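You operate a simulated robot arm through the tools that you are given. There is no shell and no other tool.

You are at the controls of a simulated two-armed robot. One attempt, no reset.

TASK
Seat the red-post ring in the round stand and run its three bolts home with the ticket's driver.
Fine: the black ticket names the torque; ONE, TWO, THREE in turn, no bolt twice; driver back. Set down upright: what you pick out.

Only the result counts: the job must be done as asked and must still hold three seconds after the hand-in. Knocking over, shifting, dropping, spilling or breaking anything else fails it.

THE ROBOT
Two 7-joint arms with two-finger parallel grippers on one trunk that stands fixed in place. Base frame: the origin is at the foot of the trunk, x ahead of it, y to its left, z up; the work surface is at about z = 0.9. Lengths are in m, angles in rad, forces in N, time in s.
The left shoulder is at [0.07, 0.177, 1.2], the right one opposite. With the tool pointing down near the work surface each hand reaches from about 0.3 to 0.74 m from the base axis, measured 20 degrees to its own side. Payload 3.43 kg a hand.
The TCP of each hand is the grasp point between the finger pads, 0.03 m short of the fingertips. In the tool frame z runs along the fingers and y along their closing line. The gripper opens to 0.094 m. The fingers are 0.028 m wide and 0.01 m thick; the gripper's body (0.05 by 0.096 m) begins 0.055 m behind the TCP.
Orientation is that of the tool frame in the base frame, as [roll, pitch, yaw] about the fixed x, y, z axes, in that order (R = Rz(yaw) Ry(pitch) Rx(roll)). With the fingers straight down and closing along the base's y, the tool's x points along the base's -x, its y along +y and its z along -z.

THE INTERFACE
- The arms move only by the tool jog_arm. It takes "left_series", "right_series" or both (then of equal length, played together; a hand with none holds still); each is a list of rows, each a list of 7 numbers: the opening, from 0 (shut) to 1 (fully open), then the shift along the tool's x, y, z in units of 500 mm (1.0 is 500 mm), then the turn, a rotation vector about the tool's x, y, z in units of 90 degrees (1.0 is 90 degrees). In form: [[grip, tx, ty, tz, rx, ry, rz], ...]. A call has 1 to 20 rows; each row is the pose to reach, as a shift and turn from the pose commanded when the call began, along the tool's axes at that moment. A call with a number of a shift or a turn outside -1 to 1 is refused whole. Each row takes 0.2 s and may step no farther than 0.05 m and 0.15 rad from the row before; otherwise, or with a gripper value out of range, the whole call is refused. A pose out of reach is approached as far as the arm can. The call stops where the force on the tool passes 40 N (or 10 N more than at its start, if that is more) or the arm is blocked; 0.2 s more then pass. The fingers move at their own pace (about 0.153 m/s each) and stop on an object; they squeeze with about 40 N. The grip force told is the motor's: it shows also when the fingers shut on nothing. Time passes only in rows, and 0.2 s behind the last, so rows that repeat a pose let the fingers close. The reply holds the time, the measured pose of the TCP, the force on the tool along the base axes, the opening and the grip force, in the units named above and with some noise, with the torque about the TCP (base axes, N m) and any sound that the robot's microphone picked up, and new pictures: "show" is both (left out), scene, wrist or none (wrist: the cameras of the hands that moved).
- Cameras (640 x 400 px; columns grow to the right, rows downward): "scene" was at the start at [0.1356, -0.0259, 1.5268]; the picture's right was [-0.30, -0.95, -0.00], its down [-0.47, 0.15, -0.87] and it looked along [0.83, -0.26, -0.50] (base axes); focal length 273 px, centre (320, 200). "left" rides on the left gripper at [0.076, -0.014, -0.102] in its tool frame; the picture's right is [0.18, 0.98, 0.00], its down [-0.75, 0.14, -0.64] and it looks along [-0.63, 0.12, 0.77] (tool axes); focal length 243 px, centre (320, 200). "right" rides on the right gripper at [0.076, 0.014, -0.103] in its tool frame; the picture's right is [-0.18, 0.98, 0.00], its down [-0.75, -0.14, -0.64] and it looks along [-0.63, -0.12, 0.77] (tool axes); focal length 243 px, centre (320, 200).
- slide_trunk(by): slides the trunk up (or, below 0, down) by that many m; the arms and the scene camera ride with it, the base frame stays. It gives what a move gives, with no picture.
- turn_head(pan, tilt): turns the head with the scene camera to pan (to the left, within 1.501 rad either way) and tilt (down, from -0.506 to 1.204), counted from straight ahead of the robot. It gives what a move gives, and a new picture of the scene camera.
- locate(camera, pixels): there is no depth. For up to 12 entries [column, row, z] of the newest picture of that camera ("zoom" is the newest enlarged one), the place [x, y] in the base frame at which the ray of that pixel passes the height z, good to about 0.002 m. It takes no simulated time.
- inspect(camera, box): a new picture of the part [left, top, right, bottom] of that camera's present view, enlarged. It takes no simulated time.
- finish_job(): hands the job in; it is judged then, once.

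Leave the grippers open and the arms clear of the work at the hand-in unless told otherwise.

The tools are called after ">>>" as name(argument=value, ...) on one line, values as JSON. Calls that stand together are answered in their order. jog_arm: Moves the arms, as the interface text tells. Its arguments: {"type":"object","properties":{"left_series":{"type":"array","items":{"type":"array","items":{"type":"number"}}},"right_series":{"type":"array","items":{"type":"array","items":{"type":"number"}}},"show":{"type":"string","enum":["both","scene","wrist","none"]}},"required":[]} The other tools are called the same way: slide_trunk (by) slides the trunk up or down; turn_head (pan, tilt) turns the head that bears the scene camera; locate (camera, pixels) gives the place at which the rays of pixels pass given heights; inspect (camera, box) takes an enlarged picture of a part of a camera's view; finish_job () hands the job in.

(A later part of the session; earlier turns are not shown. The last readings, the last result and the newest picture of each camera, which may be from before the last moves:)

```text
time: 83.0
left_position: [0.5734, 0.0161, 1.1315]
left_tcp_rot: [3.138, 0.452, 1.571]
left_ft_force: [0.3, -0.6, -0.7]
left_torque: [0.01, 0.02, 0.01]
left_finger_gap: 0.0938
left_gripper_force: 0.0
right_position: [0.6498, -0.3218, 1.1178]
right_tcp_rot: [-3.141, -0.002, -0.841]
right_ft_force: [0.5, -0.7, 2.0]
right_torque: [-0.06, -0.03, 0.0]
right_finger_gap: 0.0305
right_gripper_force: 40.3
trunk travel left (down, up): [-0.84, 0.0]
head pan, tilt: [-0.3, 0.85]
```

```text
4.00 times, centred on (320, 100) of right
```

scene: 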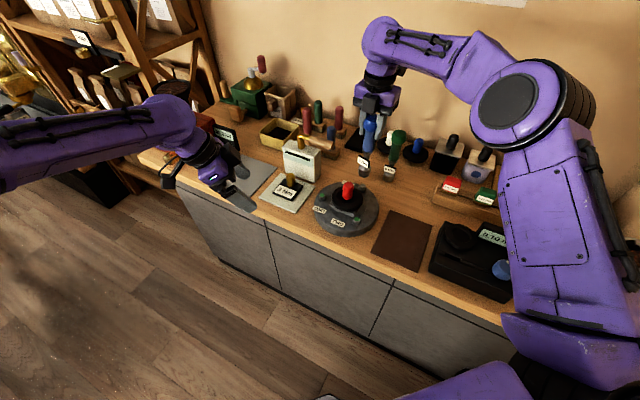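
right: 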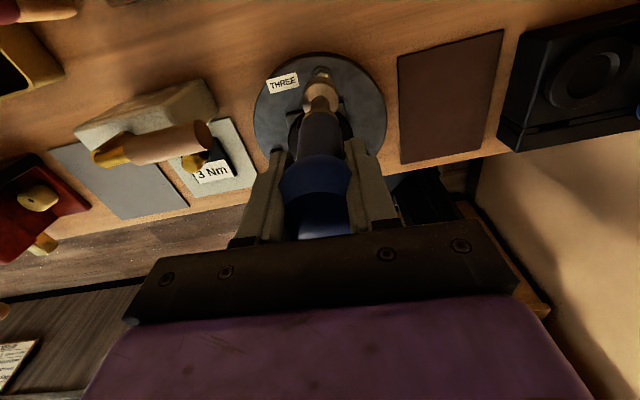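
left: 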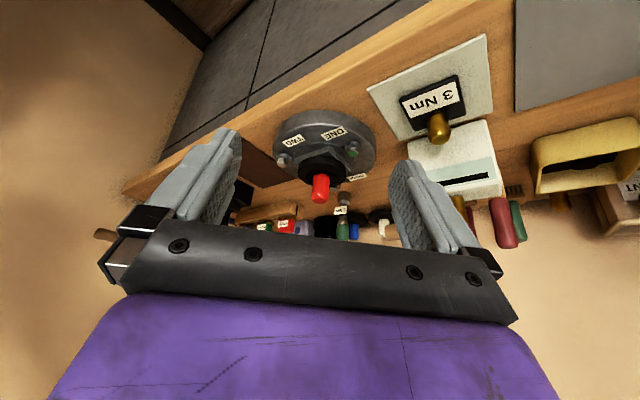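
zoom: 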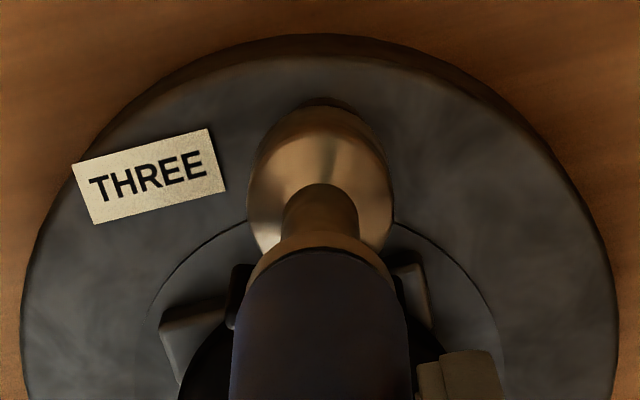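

Light contact (5 N). I press a bit more and turn clockwise ~86°.

>>> jog_arm(right_series=[[0, 0, 0, 0.003, 0, 0, 0], [0, 0, 0, 0.003, 0, 0, 0.06], [0, 0, 0, 0.003, 0, 0, 0.12], [0, 0, 0, 0.003, 0, 0, 0.18], [0, 0, 0, 0.003, 0, 0, 0.24], [0, 0, 0, 0.003, 0, 0, 0.3], [0, 0, 0, 0.003, 0, 0, 0.36], [0, 0, 0, 0.003, 0, 0, 0.42]], show="none")

>>> inspect(camera="scene", box=[335, 160, 385, 210])

>>> inspect(camera="right", box=[270, 50, 370, 150])

>>> inspect(camera="left", box=[305, 155, 365, 215])

```text
time: 84.8
left_position: [0.5713, 0.0174, 1.1335]
left_tcp_rot: [3.138, 0.456, 1.569]
left_ft_force: [0.6, 0.0, -0.3]
left_torque: [0.0, 0.02, -0.02]
left_finger_gap: 0.0942
left_gripper_force: 0.1
right_position: [0.6471, -0.3214, 1.1174]
right_tcp_rot: [-3.14, -0.001, -1.501]
right_ft_force: [-4.3, 0.3, 14.2]
right_torque: [0.11, 0.81, 0.08]
right_finger_gap: 0.0311
right_gripper_force: 39.7
trunk travel left (down, up): [-0.84, 0.0]
head pan, tilt: [-0.3, 0.85]
```

```text
8.00 times, centred on (360, 185) of scene
```

zoom: 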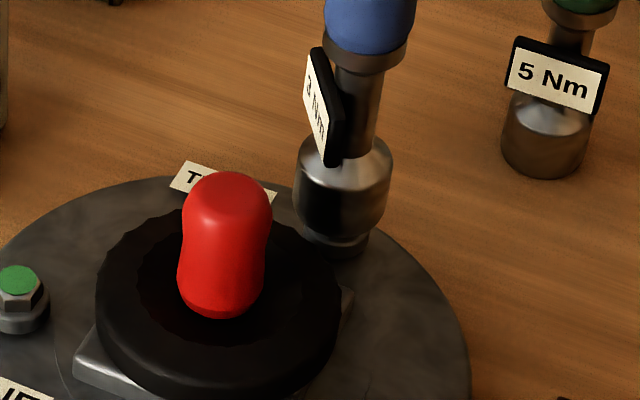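

```text
4.00 times, centred on (320, 100) of right
```

zoom: 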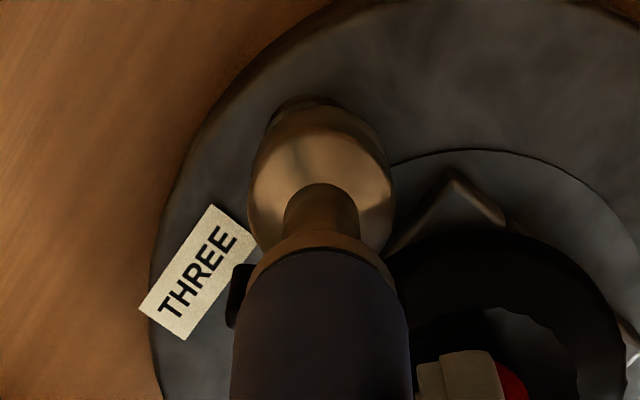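

```text
6.67 times, centred on (335, 185) of left
```

zoom: 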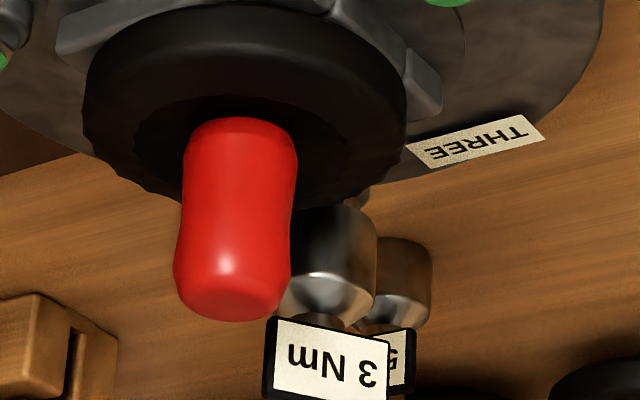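

The socket leans ~2–3 mm to −x of THREE; I slide it +2 mm in x and continue turning clockwise.

>>> jog_arm(right_series=[[0, 0.0003, -0.004, -0.001, 0, 0, 0.03], [0, 0.0003, -0.004, -0.001, 0, 0, 0.09], [0, 0.0003, -0.004, -0.001, 0, 0, 0.15], [0, 0.0003, -0.004, -0.001, 0, 0, 0.21], [0, 0.0003, -0.004, -0.001, 0, 0, 0.27], [0, 0.0003, -0.004, -0.001, 0, 0, 0.33], [0, 0.0003, -0.004, -0.001, 0, 0, 0.39], [0, 0.0003, -0.004, -0.001, 0, 0, 0.45], [0, 0.0003, -0.004, -0.001, 0, 0, 0.51], [0, 0.0003, -0.004, -0.001, 0, 0, 0.57], [0, 0.0003, -0.004, -0.001, 0, 0, 0.63], [0, 0.0003, -0.004, -0.001, 0, 0, 0.69], [0, 0.0003, -0.004, -0.001, 0, 0, 0.75], [0, 0.0003, -0.004, -0.001, 0, 0, 0.8]], show="none")

>>> inspect(camera="right", box=[270, 50, 370, 150])

>>> inspect(camera="scene", box=[335, 160, 385, 210])

```text
time: 87.8
left_position: [0.572, 0.0167, 1.1327]
left_tcp_rot: [3.14, 0.456, 1.569]
left_ft_force: [-0.2, 0.1, 0.7]
left_torque: [-0.01, 0.01, 0.0]
left_finger_gap: 0.094
left_gripper_force: 0.0
right_position: [0.6506, -0.3205, 1.1176]
right_tcp_rot: [-3.139, 0.003, -2.758]
right_ft_force: [-1.1, 0.2, 10.6]
right_torque: [0.15, 0.24, 0.07]
right_finger_gap: 0.0305
right_gripper_force: 40.4
trunk travel left (down, up): [-0.84, 0.0]
head pan, tilt: [-0.3, 0.85]
```

```text
4.00 times, centred on (320, 100) of right
```

zoom: 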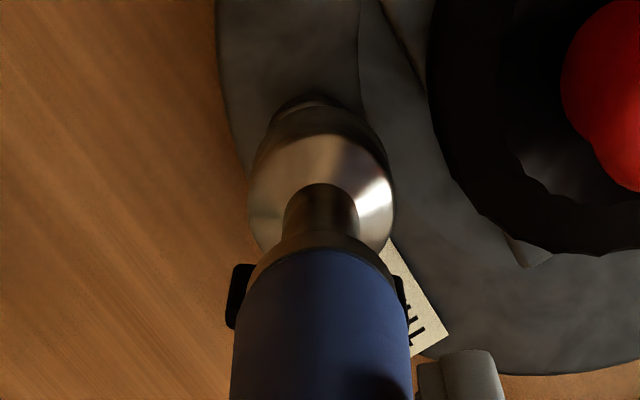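

```text
8.00 times, centred on (360, 185) of scene
```

zoom: 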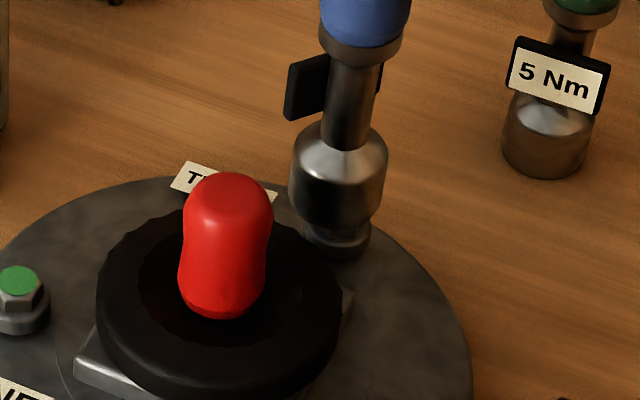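

Turned ~110° in total. I lift off and look at THREE.

>>> jog_arm(right_series=[[0, 0, 0, -0.02, 0, 0, 0], [0, 0, 0, -0.07, 0, 0, 0], [0, 0, 0, -0.13, 0, 0, 0]], show="none")

>>> inspect(camera="left", box=[265, 120, 385, 220])

>>> inspect(camera="scene", box=[320, 150, 400, 230])

```text
time: 88.6
left_position: [0.5739, 0.0161, 1.1322]
left_tcp_rot: [3.139, 0.455, 1.572]
left_ft_force: [0.9, 0.5, -0.4]
left_torque: [-0.03, 0.0, -0.01]
left_finger_gap: 0.0942
left_gripper_force: 0.1
right_position: [0.6512, -0.3221, 1.1811]
right_tcp_rot: [-3.141, 0.001, -2.757]
right_ft_force: [0.1, 0.4, -3.2]
right_torque: [-0.03, 0.0, 0.01]
right_finger_gap: 0.0308
right_gripper_force: 40.4
trunk travel left (down, up): [-0.84, 0.0]
head pan, tilt: [-0.3, 0.85]
```

```text
4.00 times, centred on (325, 170) of left
```

zoom: 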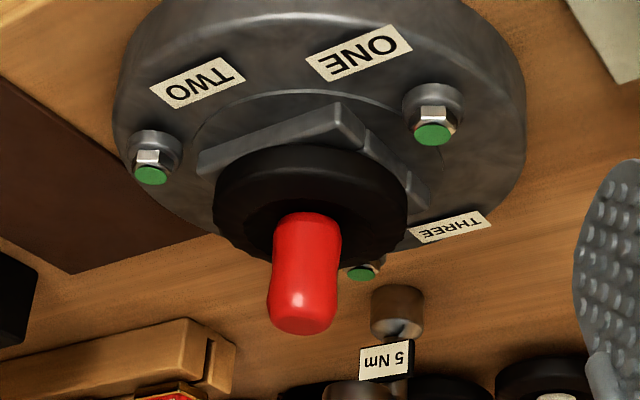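

```text
5.00 times, centred on (360, 190) of scene
```

zoom: 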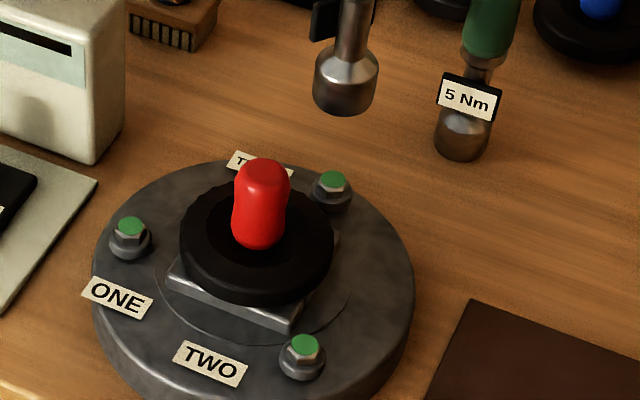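

All three bolts are green. Now the driver goes back. First back over the mat: I rise, move to (0.510, −0.383) and unwind the yaw so the tag faces as before.

>>> jog_arm(right_series=[[0, 0, 0, -0.07, 0, 0, -0.05], [0, 0.02, 0, -0.12, 0, 0, -0.14], [0, 0.07, -0.001, -0.12, 0, 0, -0.23], [0, 0.12, -0.003, -0.12, 0, 0, -0.32], [0, 0.18, -0.004, -0.12, 0, 0, -0.41], [0, 0.24, -0.006, -0.12, 0, 0, -0.5], [0, 0.3, -0.007, -0.12, 0, 0, -0.59], [0, 0.3074, -0.007, -0.12, 0, 0, -0.68], [0, 0.3074, -0.007, -0.12, 0, 0, -0.77], [0, 0.3074, -0.007, -0.12, 0, 0, -0.86], [0, 0.3074, -0.007, -0.12, 0, 0, -0.95]], show="none")

```text
time: 91.0
left_position: [0.573, 0.0155, 1.1306]
left_tcp_rot: [3.141, 0.454, 1.571]
left_ft_force: [-0.7, 0.1, 0.2]
left_torque: [0.04, 0.02, -0.01]
left_finger_gap: 0.0939
left_gripper_force: 0.1
right_position: [0.511, -0.3841, 1.2402]
right_tcp_rot: [3.14, -0.001, -1.262]
right_ft_force: [0.6, 0.4, -3.1]
right_torque: [0.0, 0.0, 0.0]
right_finger_gap: 0.031
right_gripper_force: 39.9
trunk travel left (down, up): [-0.84, 0.0]
head pan, tilt: [-0.3, 0.85]
```

Now I finish unwinding the yaw and lower to ~1 cm above the mat.

>>> jog_arm(right_series=[[0, 0, 0, 0.03, 0, 0, -0.09], [0, 0, 0, 0.08, 0, 0, -0.18], [0, 0, 0, 0.14, 0, 0, -0.27], [0, 0, 0, 0.2, 0, 0, -0.36], [0, 0, 0, 0.26, 0, 0, -0.45], [0, 0, 0, 0.31, 0, 0, -0.47], [0, 0, 0, 0.325, 0, 0, -0.47], [0, 0, 0, 0.325, 0, 0, -0.47]], show="both")

>>> inspect(camera="scene", box=[340, 120, 480, 270])

```text
time: 92.8
left_position: [0.5741, 0.0152, 1.1307]
left_tcp_rot: [-3.141, 0.454, 1.57]
left_ft_force: [0.7, -0.1, 0.6]
left_torque: [0.02, 0.01, -0.01]
left_finger_gap: 0.0939
left_gripper_force: 0.1
right_position: [0.5102, -0.3814, 1.0786]
right_tcp_rot: [-3.141, -0.001, -0.526]
right_ft_force: [-0.2, 0.2, -3.6]
right_torque: [0.01, 0.02, 0.0]
right_finger_gap: 0.0307
right_gripper_force: 40.6
trunk travel left (down, up): [-0.84, 0.0]
head pan, tilt: [-0.3, 0.85]
```

scene: 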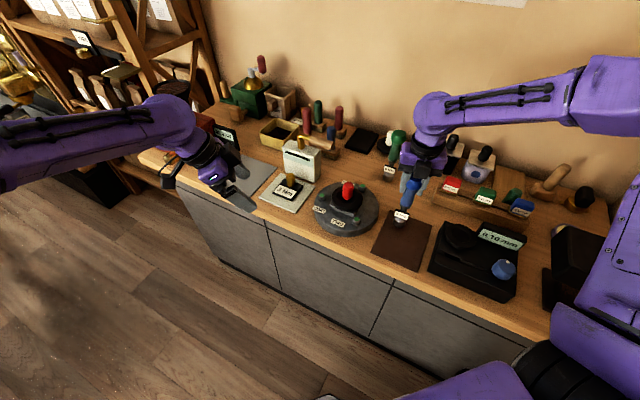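
right: 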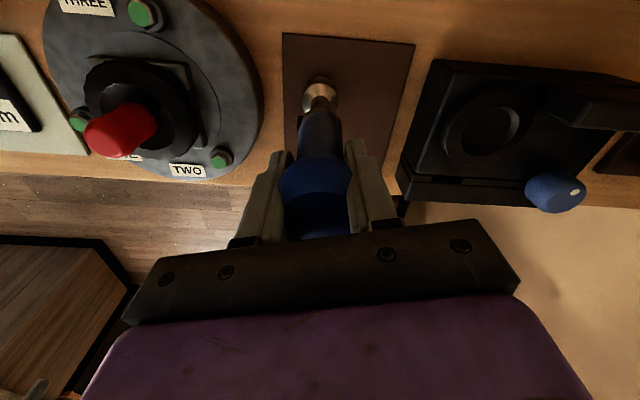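

```text
2.67 times, centred on (410, 195) of scene
```

zoom: 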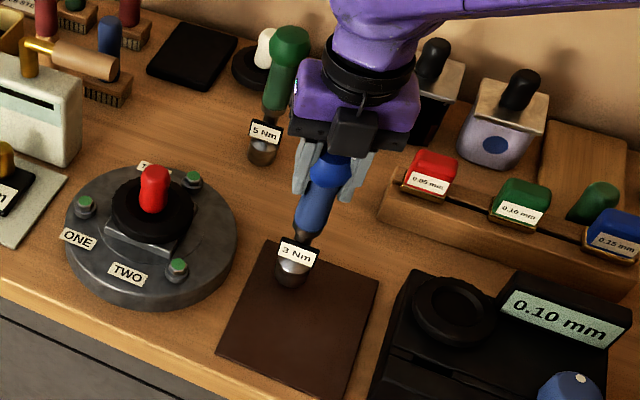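

I lower the last ~13 mm gently to the mat.

>>> jog_arm(right_series=[[0, 0, 0, 0.012, 0, 0, 0], [0, 0, 0, 0.022, 0, 0, 0], [0, 0, 0, 0.026, 0, 0, 0], [0, 0, 0, 0.028, 0, 0, 0]], show="none")

```text
time: 93.8
left_position: [0.5723, 0.0159, 1.131]
left_tcp_rot: [3.139, 0.455, 1.571]
left_ft_force: [-0.7, -0.2, 0.6]
left_torque: [-0.02, -0.02, 0.01]
left_finger_gap: 0.0938
left_gripper_force: 0.0
right_position: [0.5099, -0.3837, 1.0652]
right_tcp_rot: [-3.14, -0.002, -0.526]
right_ft_force: [-0.5, -2.2, 7.5]
right_torque: [-0.3, 0.2, 0.03]
right_finger_gap: 0.0309
right_gripper_force: 40.1
trunk travel left (down, up): [-0.84, 0.0]
head pan, tilt: [-0.3, 0.85]
```

Standing on the mat. I ease up and open the fingers, then rise straight up.

>>> jog_arm(right_series=[[0, 0, 0, -0.002, 0, 0, 0], [0.35, 0, 0, -0.002, 0, 0, 0], [0.8, 0, 0, -0.002, 0, 0, 0], [0.85, 0, 0, -0.002, 0, 0, 0], [0.85, 0, 0, -0.002, 0, 0, 0]], show="none")

>>> inspect(camera="right", box=[200, 40, 440, 240])

>>> inspect(camera="scene", box=[360, 120, 460, 240])

```text
time: 95.0
left_position: [0.5736, 0.0165, 1.1322]
left_tcp_rot: [3.141, 0.454, 1.572]
left_ft_force: [-0.9, 0.2, 0.0]
left_torque: [0.02, 0.03, 0.01]
left_finger_gap: 0.0941
left_gripper_force: 0.1
right_position: [0.5119, -0.3828, 1.0661]
right_tcp_rot: [3.141, -0.001, -0.524]
right_ft_force: [0.0, 0.3, -0.1]
right_torque: [-0.02, 0.0, 0.0]
right_finger_gap: 0.0801
right_gripper_force: 0.0
trunk travel left (down, up): [-0.84, 0.0]
head pan, tilt: [-0.3, 0.85]
```

```text
2.00 times, centred on (320, 140) of right
```

zoom: 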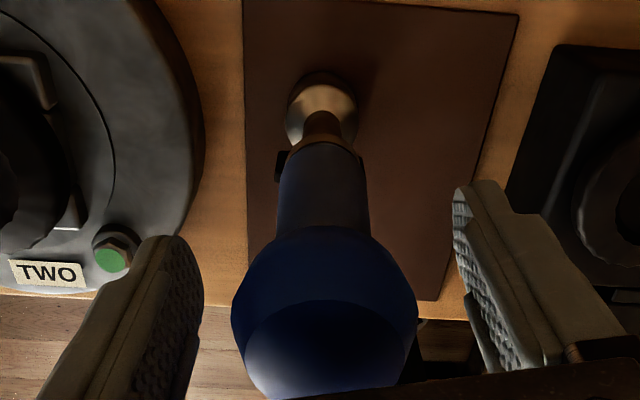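

```text
3.33 times, centred on (410, 180) of scene
```

zoom: 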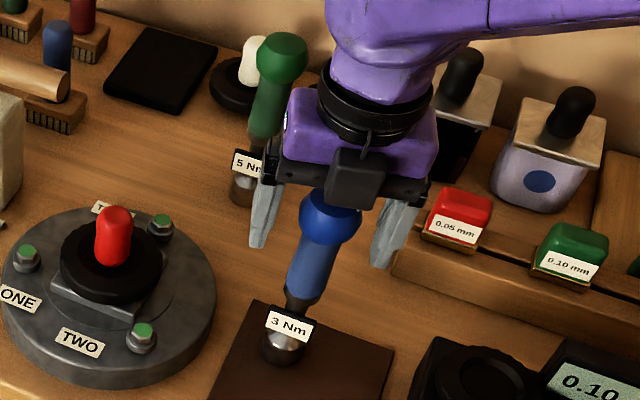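

Driver stands free. I rise and turn the hand back to the normal yaw, moving back from the driver.

>>> jog_arm(right_series=[[0.85, 0, 0, -0.08, 0, 0, 0], [0.85, 0, 0, -0.17, 0, 0, 0], [0.85, 0, 0, -0.26, 0, 0, 0], [0.85, 0, 0, -0.32, 0, 0, 0.09], [0.85, 0, 0, -0.32, 0, 0, 0.18], [0.85, 0, 0, -0.32, 0, 0, 0.27], [0.85, 0, 0, -0.32, 0, 0, 0.36], [0.85, 0, 0, -0.32, 0, 0, 0.45], [0.85, 0, 0, -0.32, 0, 0, 0.54], [0.85, 0, 0, -0.32, 0, 0, 0.63], [0.85, 0, 0, -0.32, 0, 0, 0.72], [0.85, 0, 0, -0.32, 0, 0, 0.81], [0.85, 0, 0, -0.32, 0, 0, 0.9], [0.85, 0, 0, -0.32, 0, 0, 0.99]], show="none")

```text
time: 98.0
left_position: [0.5733, 0.0154, 1.1321]
left_tcp_rot: [3.14, 0.455, 1.572]
left_ft_force: [0.7, 1.0, 0.4]
left_torque: [-0.02, 0.0, -0.03]
left_finger_gap: 0.0938
left_gripper_force: 0.2
right_position: [0.5118, -0.3828, 1.226]
right_tcp_rot: [3.141, -0.003, -2.084]
right_ft_force: [0.1, -0.2, -0.2]
right_torque: [0.02, -0.01, 0.04]
right_finger_gap: 0.0804
right_gripper_force: 0.0
trunk travel left (down, up): [-0.84, 0.0]
head pan, tilt: [-0.3, 0.85]
```

>>> jog_arm(right_series=[[0.85, 0.01, 0.018, 0, 0, 0, 0.085], [0.85, 0.02, 0.036, 0, 0, 0, 0.17], [0.85, 0.03, 0.054, 0, 0, 0, 0.255], [0.85, 0.04, 0.072, 0, 0, 0, 0.34], [0.85, 0.05, 0.09, 0, 0, 0, 0.425], [0.85, 0.06, 0.107, 0, 0, 0, 0.51], [0.85, 0.07, 0.125, 0, 0, 0, 0.595], [0.85, 0.0803, 0.1425, 0, 0, 0, 0.673], [0.85, 0.0803, 0.1425, 0, 0, 0, 0.673]], show="both")

```text
time: 100.0
left_position: [0.5749, 0.0154, 1.1313]
left_tcp_rot: [3.14, 0.455, 1.572]
left_ft_force: [-0.5, -0.7, -0.5]
left_torque: [0.02, 0.01, -0.04]
left_finger_gap: 0.0938
left_gripper_force: 0.0
right_position: [0.4291, -0.3843, 1.2257]
right_tcp_rot: [3.141, 0.0, -3.14]
right_ft_force: [-0.1, -1.1, -0.4]
right_torque: [0.02, 0.01, 0.0]
right_finger_gap: 0.0798
right_gripper_force: 0.1
trunk travel left (down, up): [-0.84, 0.0]
head pan, tilt: [-0.3, 0.85]
```

scene: 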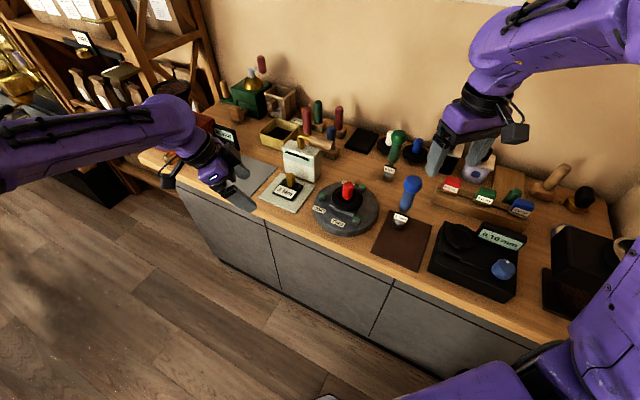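
right: 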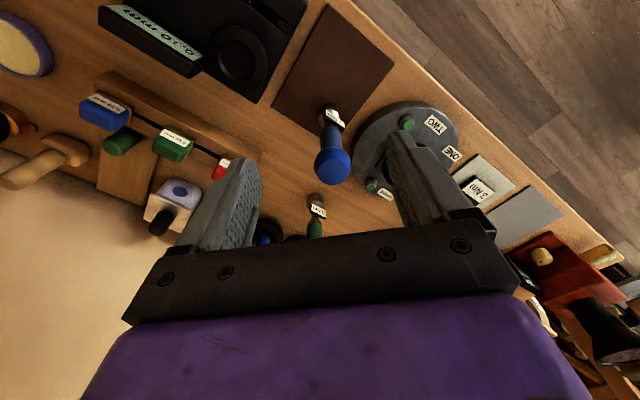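

Now I tilt the hand forward 40° again.

>>> jog_arm(right_series=[[0.75, 0, 0, 0, 0, -0.089, 0], [0.75, 0, 0, 0, 0, -0.178, 0], [0.75, 0, 0, 0, 0, -0.267, 0], [0.75, 0, 0, 0, 0, -0.356, 0], [0.75, 0, 0, 0, 0, -0.444, 0], [0.75, 0, 0, 0, 0, -0.444, 0]], show="none")

```text
time: 101.4
left_position: [0.5734, 0.0152, 1.1315]
left_tcp_rot: [3.14, 0.453, 1.571]
left_ft_force: [-0.5, 0.0, 0.4]
left_torque: [0.02, 0.01, -0.02]
left_finger_gap: 0.094
left_gripper_force: 0.0
right_position: [0.435, -0.3903, 1.2201]
right_tcp_rot: [3.123, 0.699, 3.131]
right_ft_force: [0.1, -0.3, 0.3]
right_torque: [-0.01, -0.02, 0.01]
right_finger_gap: 0.0704
right_gripper_force: 0.1
right hand out of reach, approached as far as the arm can: row 4, 5, 6
trunk travel left (down, up): [-0.84, 0.0]
head pan, tilt: [-0.3, 0.85]
```

The pose is at the edge of reach, off by ~1°. I move to the pre-grasp point (0.424, −0.383, 1.132) with a small orientation correction and check.

>>> jog_arm(right_series=[[0.75, 0.05, 0.005, 0.045, 0.0025, 0, -0.0016], [0.75, 0.1, 0.01, 0.09, 0.005, 0, -0.0033], [0.75, 0.1296, 0.0146, 0.121, 0.0074, 0, -0.0049], [0.75, 0.1296, 0.0146, 0.121, 0.0074, 0, -0.0049]], show="both")

>>> inspect(camera="right", box=[200, 0, 440, 200])

>>> inspect(camera="scene", box=[350, 120, 470, 260])

```text
time: 102.4
left_position: [0.5741, 0.0174, 1.1315]
left_tcp_rot: [3.14, 0.455, 1.57]
left_ft_force: [0.0, 0.3, 0.8]
left_torque: [0.01, 0.0, 0.0]
left_finger_gap: 0.0941
left_gripper_force: 0.0
right_position: [0.4238, -0.3826, 1.1311]
right_tcp_rot: [-3.119, 0.695, -3.129]
right_ft_force: [0.7, -0.1, 1.1]
right_torque: [-0.04, -0.01, 0.0]
right_finger_gap: 0.0704
right_gripper_force: 0.1
trunk travel left (down, up): [-0.84, 0.0]
head pan, tilt: [-0.3, 0.85]
```

scene: 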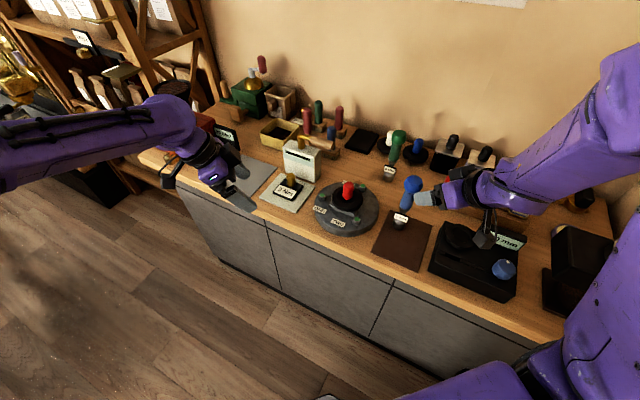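
right: 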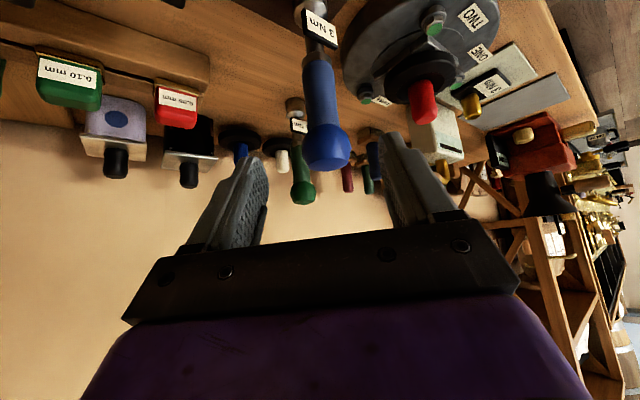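

```text
2.00 times, centred on (320, 100) of right
```

zoom: 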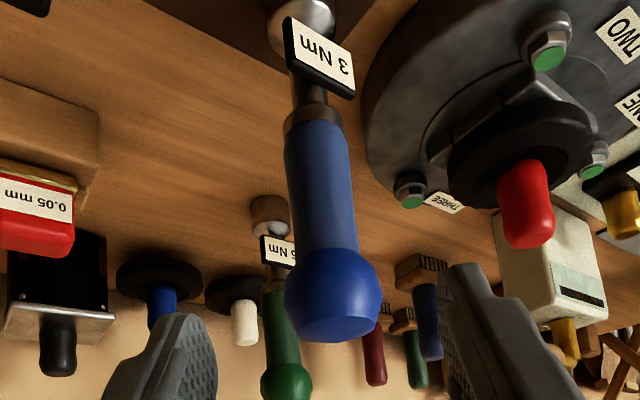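

```text
2.86 times, centred on (410, 190) of scene
```

zoom: 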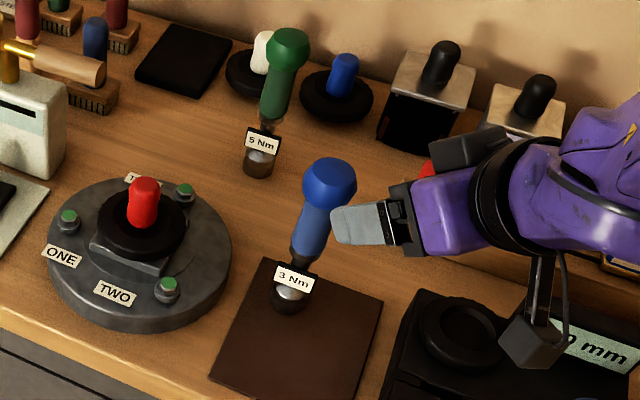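

>>> locate(camera="right", pixels=[[325, 147, 1.08], [325, 147, 1.075], [319, 93, 1.02], [313, 55, 0.985]])

>>> locate(camera="scene", pixels=[[413, 184, 1.08], [400, 223, 0.92]])

```text
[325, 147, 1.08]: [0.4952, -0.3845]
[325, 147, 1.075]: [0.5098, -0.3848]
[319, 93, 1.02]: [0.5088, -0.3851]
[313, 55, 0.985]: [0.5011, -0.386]
```

```text
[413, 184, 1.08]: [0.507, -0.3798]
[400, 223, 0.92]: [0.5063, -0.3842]
```

The driver axis is at about (0.508, −0.3845). I slide in along the fingers with 2 mm correction.

>>> jog_arm(right_series=[[0.75, 0, -0.004, 0.05, -0.005, 0, 0.003], [0.75, 0, -0.004, 0.11, -0.0092, 0, 0.0062], [0.75, 0, -0.004, 0.18, -0.0092, 0, 0.0062], [0.75, 0, -0.004, 0.24, -0.0092, 0, 0.0062], [0.75, 0, -0.004, 0.24, -0.0092, 0, 0.0062]], show="none")

>>> inspect(camera="right", box=[200, 0, 440, 200])

>>> inspect(camera="scene", box=[350, 120, 470, 260])

```text
time: 103.6
left_position: [0.5734, 0.0162, 1.1319]
left_tcp_rot: [3.14, 0.456, 1.57]
left_ft_force: [-1.0, 0.7, 0.2]
left_torque: [0.01, -0.01, 0.01]
left_finger_gap: 0.0943
left_gripper_force: 0.0
right_position: [0.502, -0.3862, 1.0411]
right_tcp_rot: [3.139, 0.699, -3.14]
right_ft_force: [-0.6, -0.5, -0.3]
right_torque: [0.02, -0.04, -0.01]
right_finger_gap: 0.0702
right_gripper_force: 0.1
trunk travel left (down, up): [-0.84, 0.0]
head pan, tilt: [-0.3, 0.85]
```

```text
2.00 times, centred on (320, 100) of right
```

zoom: 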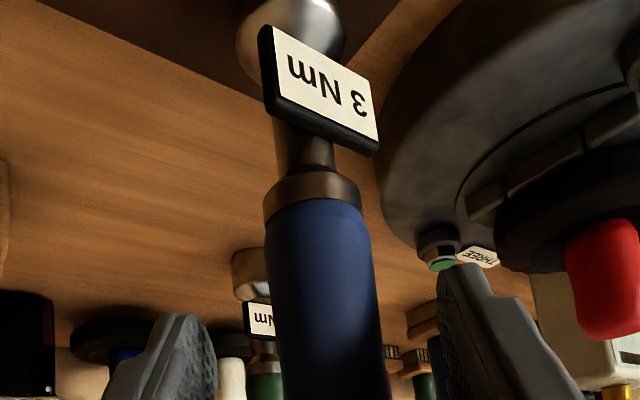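

```text
2.86 times, centred on (410, 190) of scene
```

zoom: 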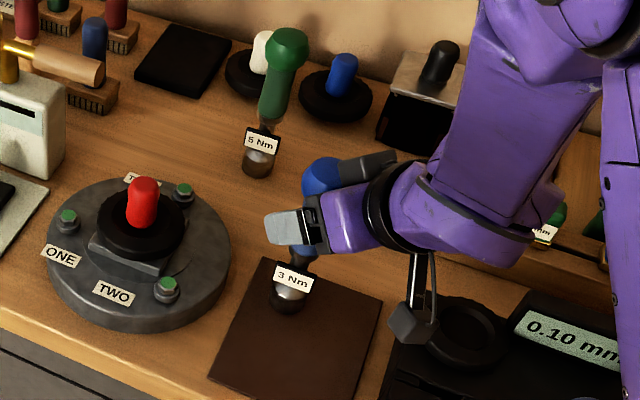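

The handle is centred between the fingers. I close.

>>> jog_arm(right_series=[[0.3, 0, 0, 0, 0, 0, 0], [0, 0, 0, 0, 0, 0, 0], [0, 0, 0, 0, 0, 0, 0], [0, 0, 0, 0, 0, 0, 0]], show="none")

```text
time: 104.6
left_position: [0.5732, 0.0164, 1.1315]
left_tcp_rot: [3.139, 0.456, 1.572]
left_ft_force: [0.2, -0.4, -0.6]
left_torque: [-0.01, -0.01, -0.01]
left_finger_gap: 0.094
left_gripper_force: 0.0
right_position: [0.5006, -0.3855, 1.0414]
right_tcp_rot: [3.138, 0.7, -3.139]
right_ft_force: [0.7, 0.5, 1.9]
right_torque: [-0.03, 0.0, 0.02]
right_finger_gap: 0.0348
right_gripper_force: 39.4
trunk travel left (down, up): [-0.84, 0.0]
head pan, tilt: [-0.3, 0.85]
```

Gripped. I lift the driver and carry it back the way it came.

>>> jog_arm(right_series=[[0, -0.0257, 0, -0.0306, 0, 0, 0], [0, -0.0836, 0, -0.0996, 0, 0, 0], [0, -0.1415, 0, -0.1685, 0, 0, 0], [0, -0.1929, 0, -0.2298, 0, 0, 0], [0, -0.2799, 0, -0.209, 0, 0, 0], [0, -0.3605, 0.01, -0.1805, 0, 0, 0], [0, -0.4359, 0.024, -0.1303, 0, 0, 0], [0, -0.5048, 0.04, -0.0725, 0, 0, 0], [0, -0.5532, 0.054, -0.0057, 0, 0, 0], [0, -0.5532, 0.054, -0.0057, 0, 0, 0]], show="both")

>>> inspect(camera="scene", box=[310, 80, 430, 200])

```text
time: 106.8
left_position: [0.5737, 0.0154, 1.1315]
left_tcp_rot: [3.141, 0.454, 1.572]
left_ft_force: [0.0, 0.1, 0.2]
left_torque: [0.01, -0.01, -0.02]
left_finger_gap: 0.0941
left_gripper_force: 0.0
right_position: [0.7125, -0.3598, 1.2193]
right_tcp_rot: [3.138, 0.698, 3.14]
right_ft_force: [0.3, 0.2, -2.5]
right_torque: [0.02, 0.01, -0.01]
right_finger_gap: 0.0347
right_gripper_force: 39.8
trunk travel left (down, up): [-0.84, 0.0]
head pan, tilt: [-0.3, 0.85]
```

scene: 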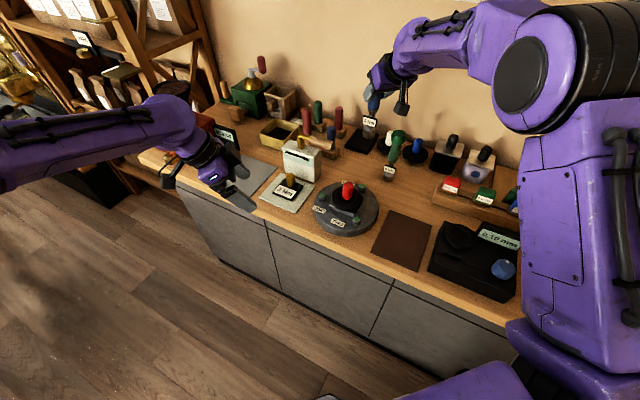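
right: 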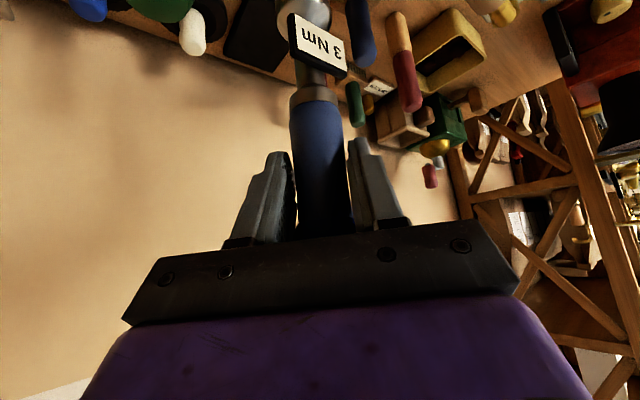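

```text
3.33 times, centred on (370, 140) of scene
```

zoom: 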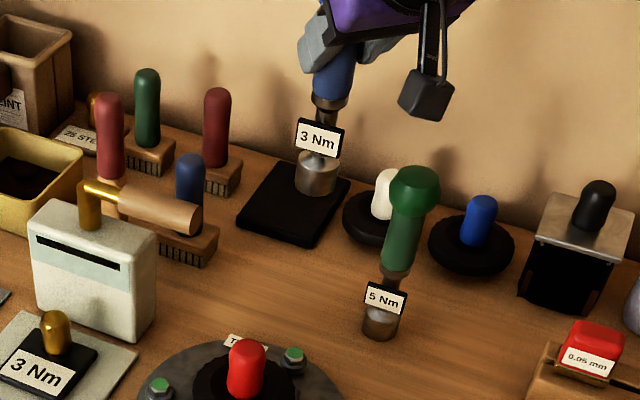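

Upright and clear. I move to above its old place and lower to ~1 cm above the bench.

>>> jog_arm(right_series=[[0, 0.0003, 0.004, 0.0781, 0, 0, 0], [0, 0.0006, 0.01, 0.1563, 0, 0, 0], [0, 0.0093, 0.0126, 0.2273, 0, 0, 0], [0, 0.0607, 0.0126, 0.2886, 0, 0, 0], [0, 0.0993, 0.0126, 0.3345, 0, 0, 0], [0, 0.1147, 0.0126, 0.3529, 0, 0, 0], [0, 0.1147, 0.0126, 0.3529, 0, 0, 0]], show="both")

>>> inspect(camera="scene", box=[310, 80, 430, 200])

```text
time: 108.4
left_position: [0.5747, 0.0155, 1.1308]
left_tcp_rot: [3.141, 0.455, 1.57]
left_ft_force: [-0.9, -0.1, 0.1]
left_torque: [-0.02, -0.02, 0.0]
left_finger_gap: 0.0942
left_gripper_force: 0.1
right_position: [0.7813, -0.3535, 1.0475]
right_tcp_rot: [3.138, 0.696, -3.141]
right_ft_force: [0.4, 0.2, -3.0]
right_torque: [-0.01, 0.02, -0.04]
right_finger_gap: 0.0347
right_gripper_force: 39.7
trunk travel left (down, up): [-0.84, 0.0]
head pan, tilt: [-0.3, 0.85]
```

scene: 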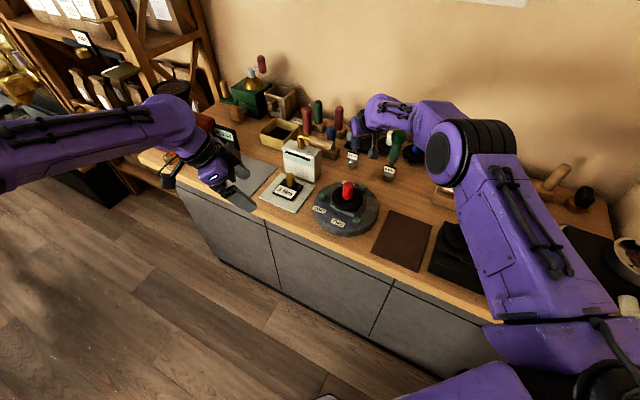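
right: 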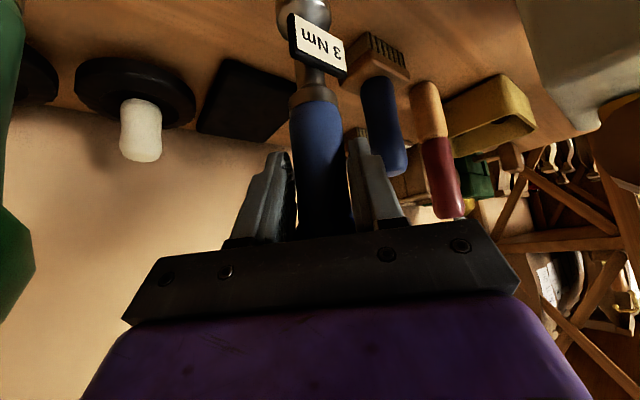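

```text
3.33 times, centred on (370, 140) of scene
```

zoom: 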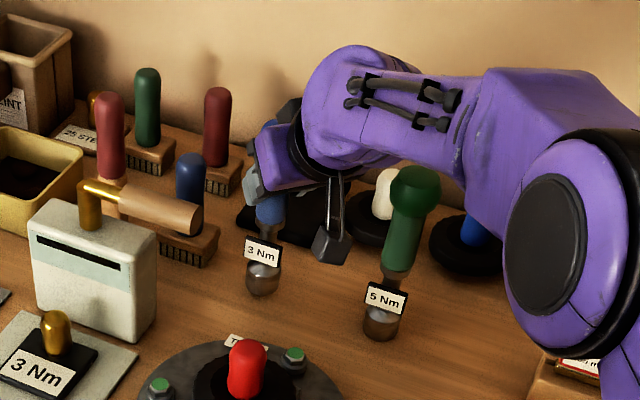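

Position matches the old one within ~2–3 mm; I shift 2 mm to −y and set it down gently.

>>> jog_arm(right_series=[[0, 0.0051, -0.004, 0.0061, 0, 0, 0], [0, 0.0103, -0.004, 0.0123, 0, 0, 0], [0, 0.0129, -0.004, 0.0153, 0, 0, 0], [0, 0.0148, -0.004, 0.0176, 0, 0, 0]], show="none")

```text
time: 109.4
left_position: [0.5745, 0.0158, 1.1312]
left_tcp_rot: [3.14, 0.453, 1.569]
left_ft_force: [-0.1, 0.4, 0.9]
left_torque: [-0.03, 0.02, -0.02]
left_finger_gap: 0.0937
left_gripper_force: 0.1
right_position: [0.7806, -0.3545, 1.038]
right_tcp_rot: [3.137, 0.701, 3.141]
right_ft_force: [2.3, -0.8, 2.6]
right_torque: [-0.2, -0.22, 0.01]
right_finger_gap: 0.0348
right_gripper_force: 39.5
trunk travel left (down, up): [-0.84, 0.0]
head pan, tilt: [-0.3, 0.85]
```

Contact (~5 N) at the expected height. I open the fingers.

>>> jog_arm(right_series=[[0, 0.0005, 0, 0.0006, 0, 0, 0], [0.4, 0, 0, 0, 0, 0, 0], [0.75, 0, 0, 0, 0, 0, 0], [0.75, 0, 0, 0, 0, 0, 0]], show="none")

>>> inspect(camera="right", box=[200, 0, 440, 200])

>>> inspect(camera="scene", box=[310, 80, 430, 180])

```text
time: 110.4
left_position: [0.574, 0.0159, 1.1315]
left_tcp_rot: [-3.141, 0.452, 1.572]
left_ft_force: [0.1, 0.2, 0.1]
left_torque: [0.02, 0.02, -0.04]
left_finger_gap: 0.094
left_gripper_force: 0.1
right_position: [0.7807, -0.3531, 1.0364]
right_tcp_rot: [3.138, 0.696, -3.141]
right_ft_force: [0.3, -0.3, -0.4]
right_torque: [0.02, -0.05, -0.02]
right_finger_gap: 0.0708
right_gripper_force: 0.1
trunk travel left (down, up): [-0.84, 0.0]
head pan, tilt: [-0.3, 0.85]
```

```text
2.00 times, centred on (320, 100) of right
```

zoom: 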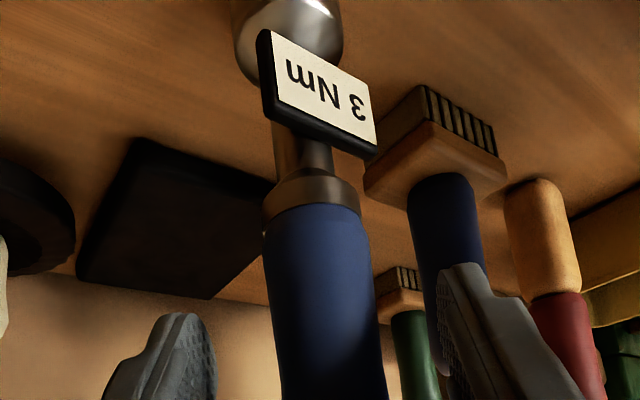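

```text
4.00 times, centred on (370, 130) of scene
```

zoom: 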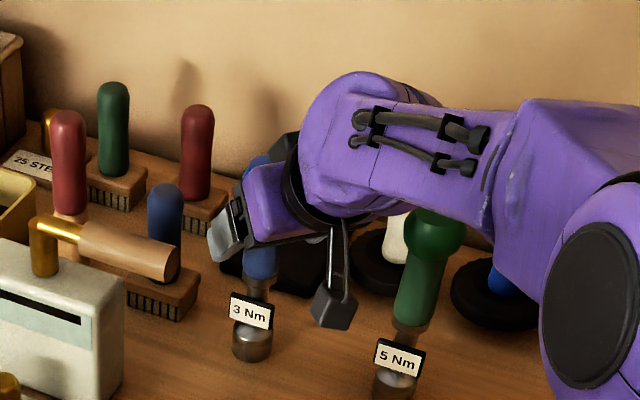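

The driver stands exactly at its old place (tag at zoom (251,311), before (253,310)). I back out along the fingers, then up.

>>> jog_arm(right_series=[[0.75, 0, 0, -0.05, 0, 0, 0], [0.75, 0, 0, -0.12, 0, 0, 0], [0.75, 0, 0, -0.19, 0, 0, 0], [0.75, 0, 0, -0.26, 0, 0, 0], [0.75, -0.03, 0, -0.34, 0, 0, 0], [0.75, -0.03, 0, -0.43, 0, 0, 0]], show="both")

>>> inspect(camera="scene", box=[310, 80, 430, 200])

```text
time: 111.8
left_position: [0.5714, 0.0173, 1.1329]
left_tcp_rot: [3.138, 0.456, 1.568]
left_ft_force: [0.2, -0.2, -0.8]
left_torque: [-0.01, -0.01, 0.0]
left_finger_gap: 0.0939
left_gripper_force: 0.1
right_position: [0.6494, -0.3544, 1.2127]
right_tcp_rot: [3.137, 0.701, -3.14]
right_ft_force: [0.6, 0.1, -0.1]
right_torque: [0.02, 0.02, 0.04]
right_finger_gap: 0.0705
right_gripper_force: 0.0
trunk travel left (down, up): [-0.84, 0.0]
head pan, tilt: [-0.3, 0.85]
```

scene: 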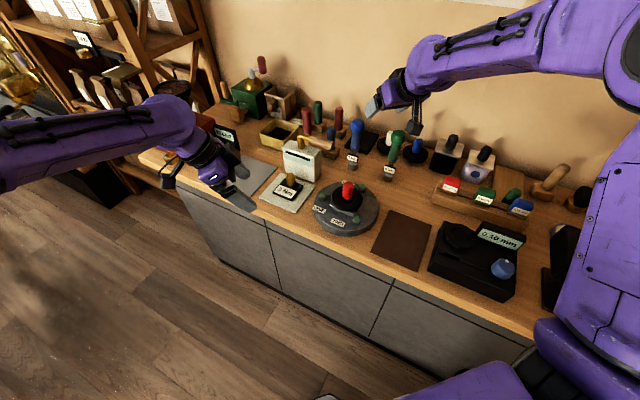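
right: 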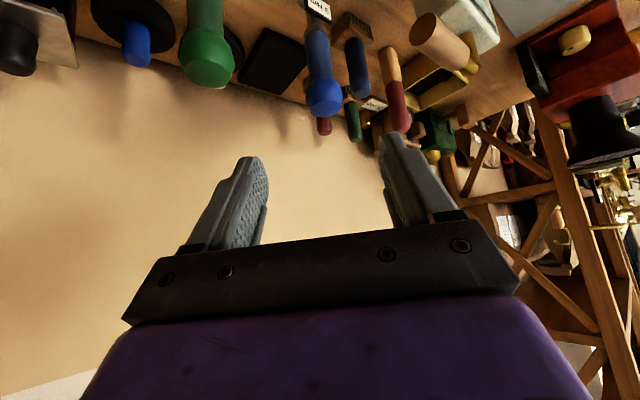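

```text
3.33 times, centred on (370, 140) of scene
```

zoom: 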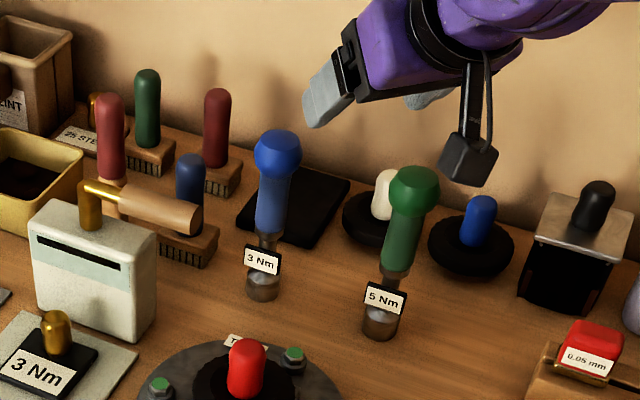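

The driver is upright in its place. Now I withdraw both arms up and back, un-tilting the right hand, grippers open.

>>> jog_arm(right_series=[[0.8, 0.02, -0.013, -0.067, 0, 0.06, 0], [0.85, 0.04, -0.026, -0.134, 0, 0.125, 0], [0.9, 0.06, -0.039, -0.2, 0, 0.19, 0], [1, 0.08, -0.052, -0.267, 0, 0.255, 0], [1, 0.1, -0.065, -0.334, 0, 0.32, 0], [1, 0.116, -0.08, -0.4, 0, 0.385, 0], [1, 0.1302, -0.092, -0.467, 0, 0.444, 0], [1, 0.1302, -0.092, -0.467, 0, 0.444, 0]], left_series=[[1, 0.002, -0.03, -0.06, 0, 0, 0], [1, 0.004, -0.06, -0.12, 0, 0, 0], [1, 0.006, -0.09, -0.18, 0, 0, 0], [1, 0.008, -0.12, -0.24, 0, 0, 0], [1, 0.01, -0.155, -0.305, 0, 0, 0], [1, 0.012, -0.19, -0.37, 0, 0, 0], [1, 0.0134, -0.22, -0.429, 0, 0, 0], [1, 0.0134, -0.22, -0.429, 0, 0, 0]], show="both")

>>> inspect(camera="scene", box=[300, 150, 400, 240])

>>> inspect(camera="scene", box=[240, 80, 440, 220])

>>> inspect(camera="left", box=[220, 40, 440, 220])

```text
time: 113.6
left_position: [0.4649, 0.1155, 1.3204]
left_tcp_rot: [-3.141, 0.453, 1.571]
left_ft_force: [0.1, 0.9, 0.3]
left_torque: [0.0, 0.0, 0.0]
left_finger_gap: 0.0939
left_gripper_force: 0.0
right_position: [0.4559, -0.3997, 1.3503]
right_tcp_rot: [3.137, -0.001, -3.136]
right_ft_force: [0.7, 0.5, -0.2]
right_torque: [-0.04, 0.02, 0.01]
right_finger_gap: 0.0942
right_gripper_force: 0.1
trunk travel left (down, up): [-0.84, 0.0]
head pan, tilt: [-0.3, 0.85]
```

scene: 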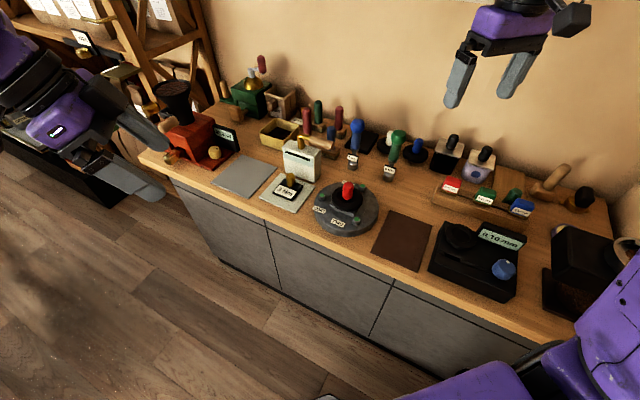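
right: 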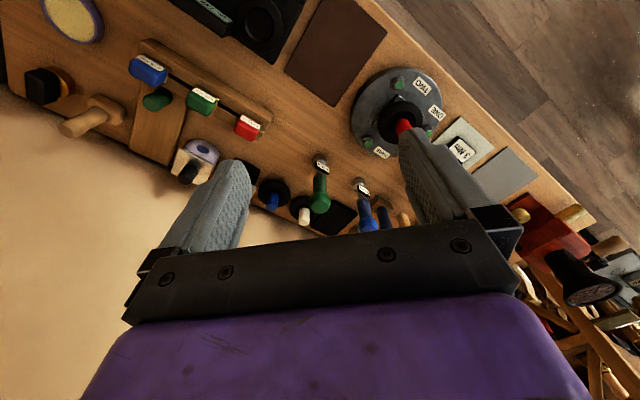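
left: 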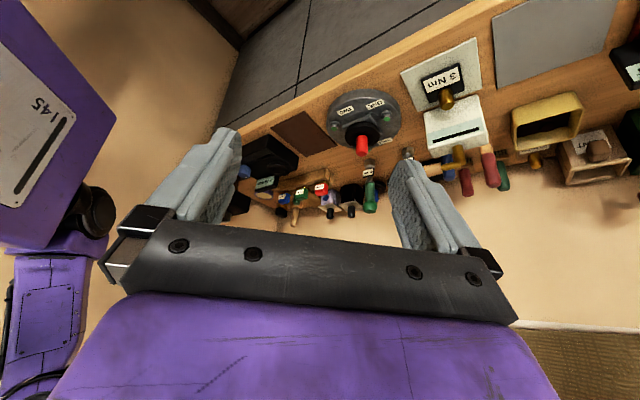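

```text
4.44 times, centred on (350, 195) of scene
```

zoom: 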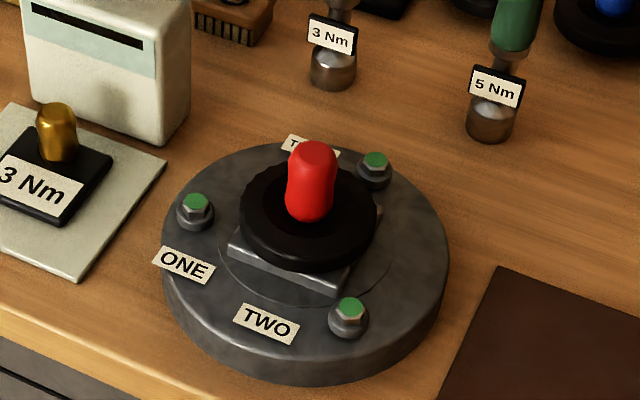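

```text
2.86 times, centred on (340, 150) of scene
```

zoom: 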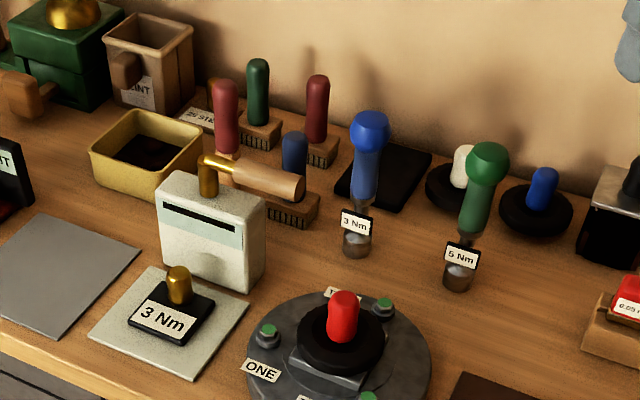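

```text
2.22 times, centred on (330, 130) of left
```

zoom: 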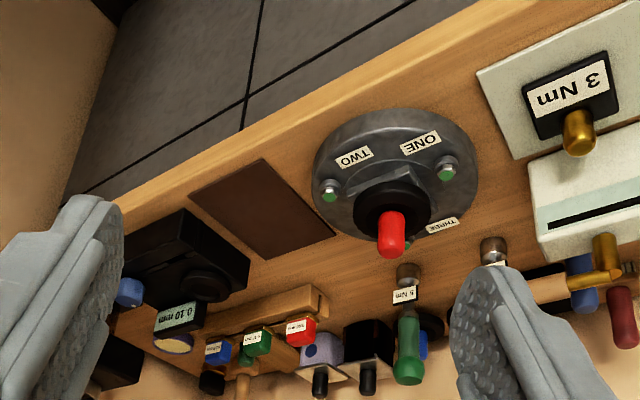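

All three bolts green, driver back, arms clear. One last close check that the ring sits flat on the frame.

>>> inspect(camera="left", box=[325, 80, 405, 160])

>>> inspect(camera="scene", box=[330, 175, 375, 220])

>>> inspect(camera="right", box=[340, 60, 450, 165])

```text
5.00 times, centred on (365, 120) of left
```

zoom: 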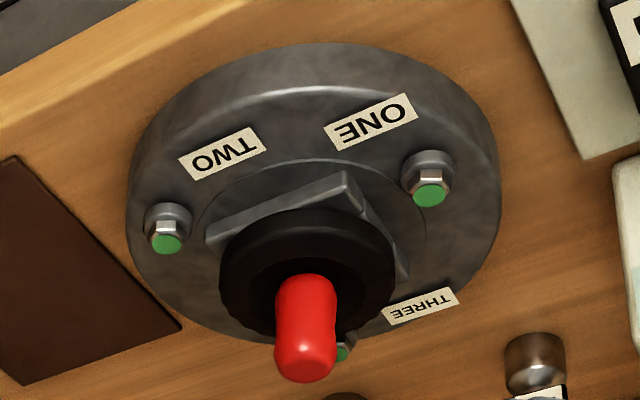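

```text
8.89 times, centred on (352, 198) of scene
```

zoom: 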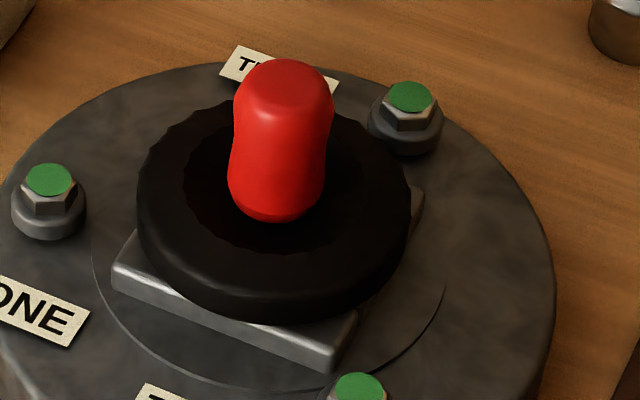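

```text
3.81 times, centred on (395, 112) of right
```

zoom: 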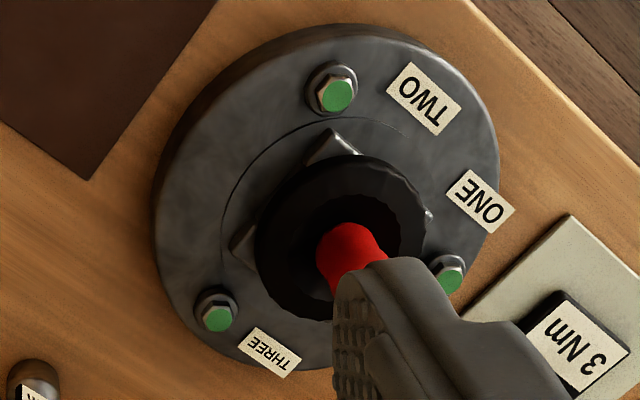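

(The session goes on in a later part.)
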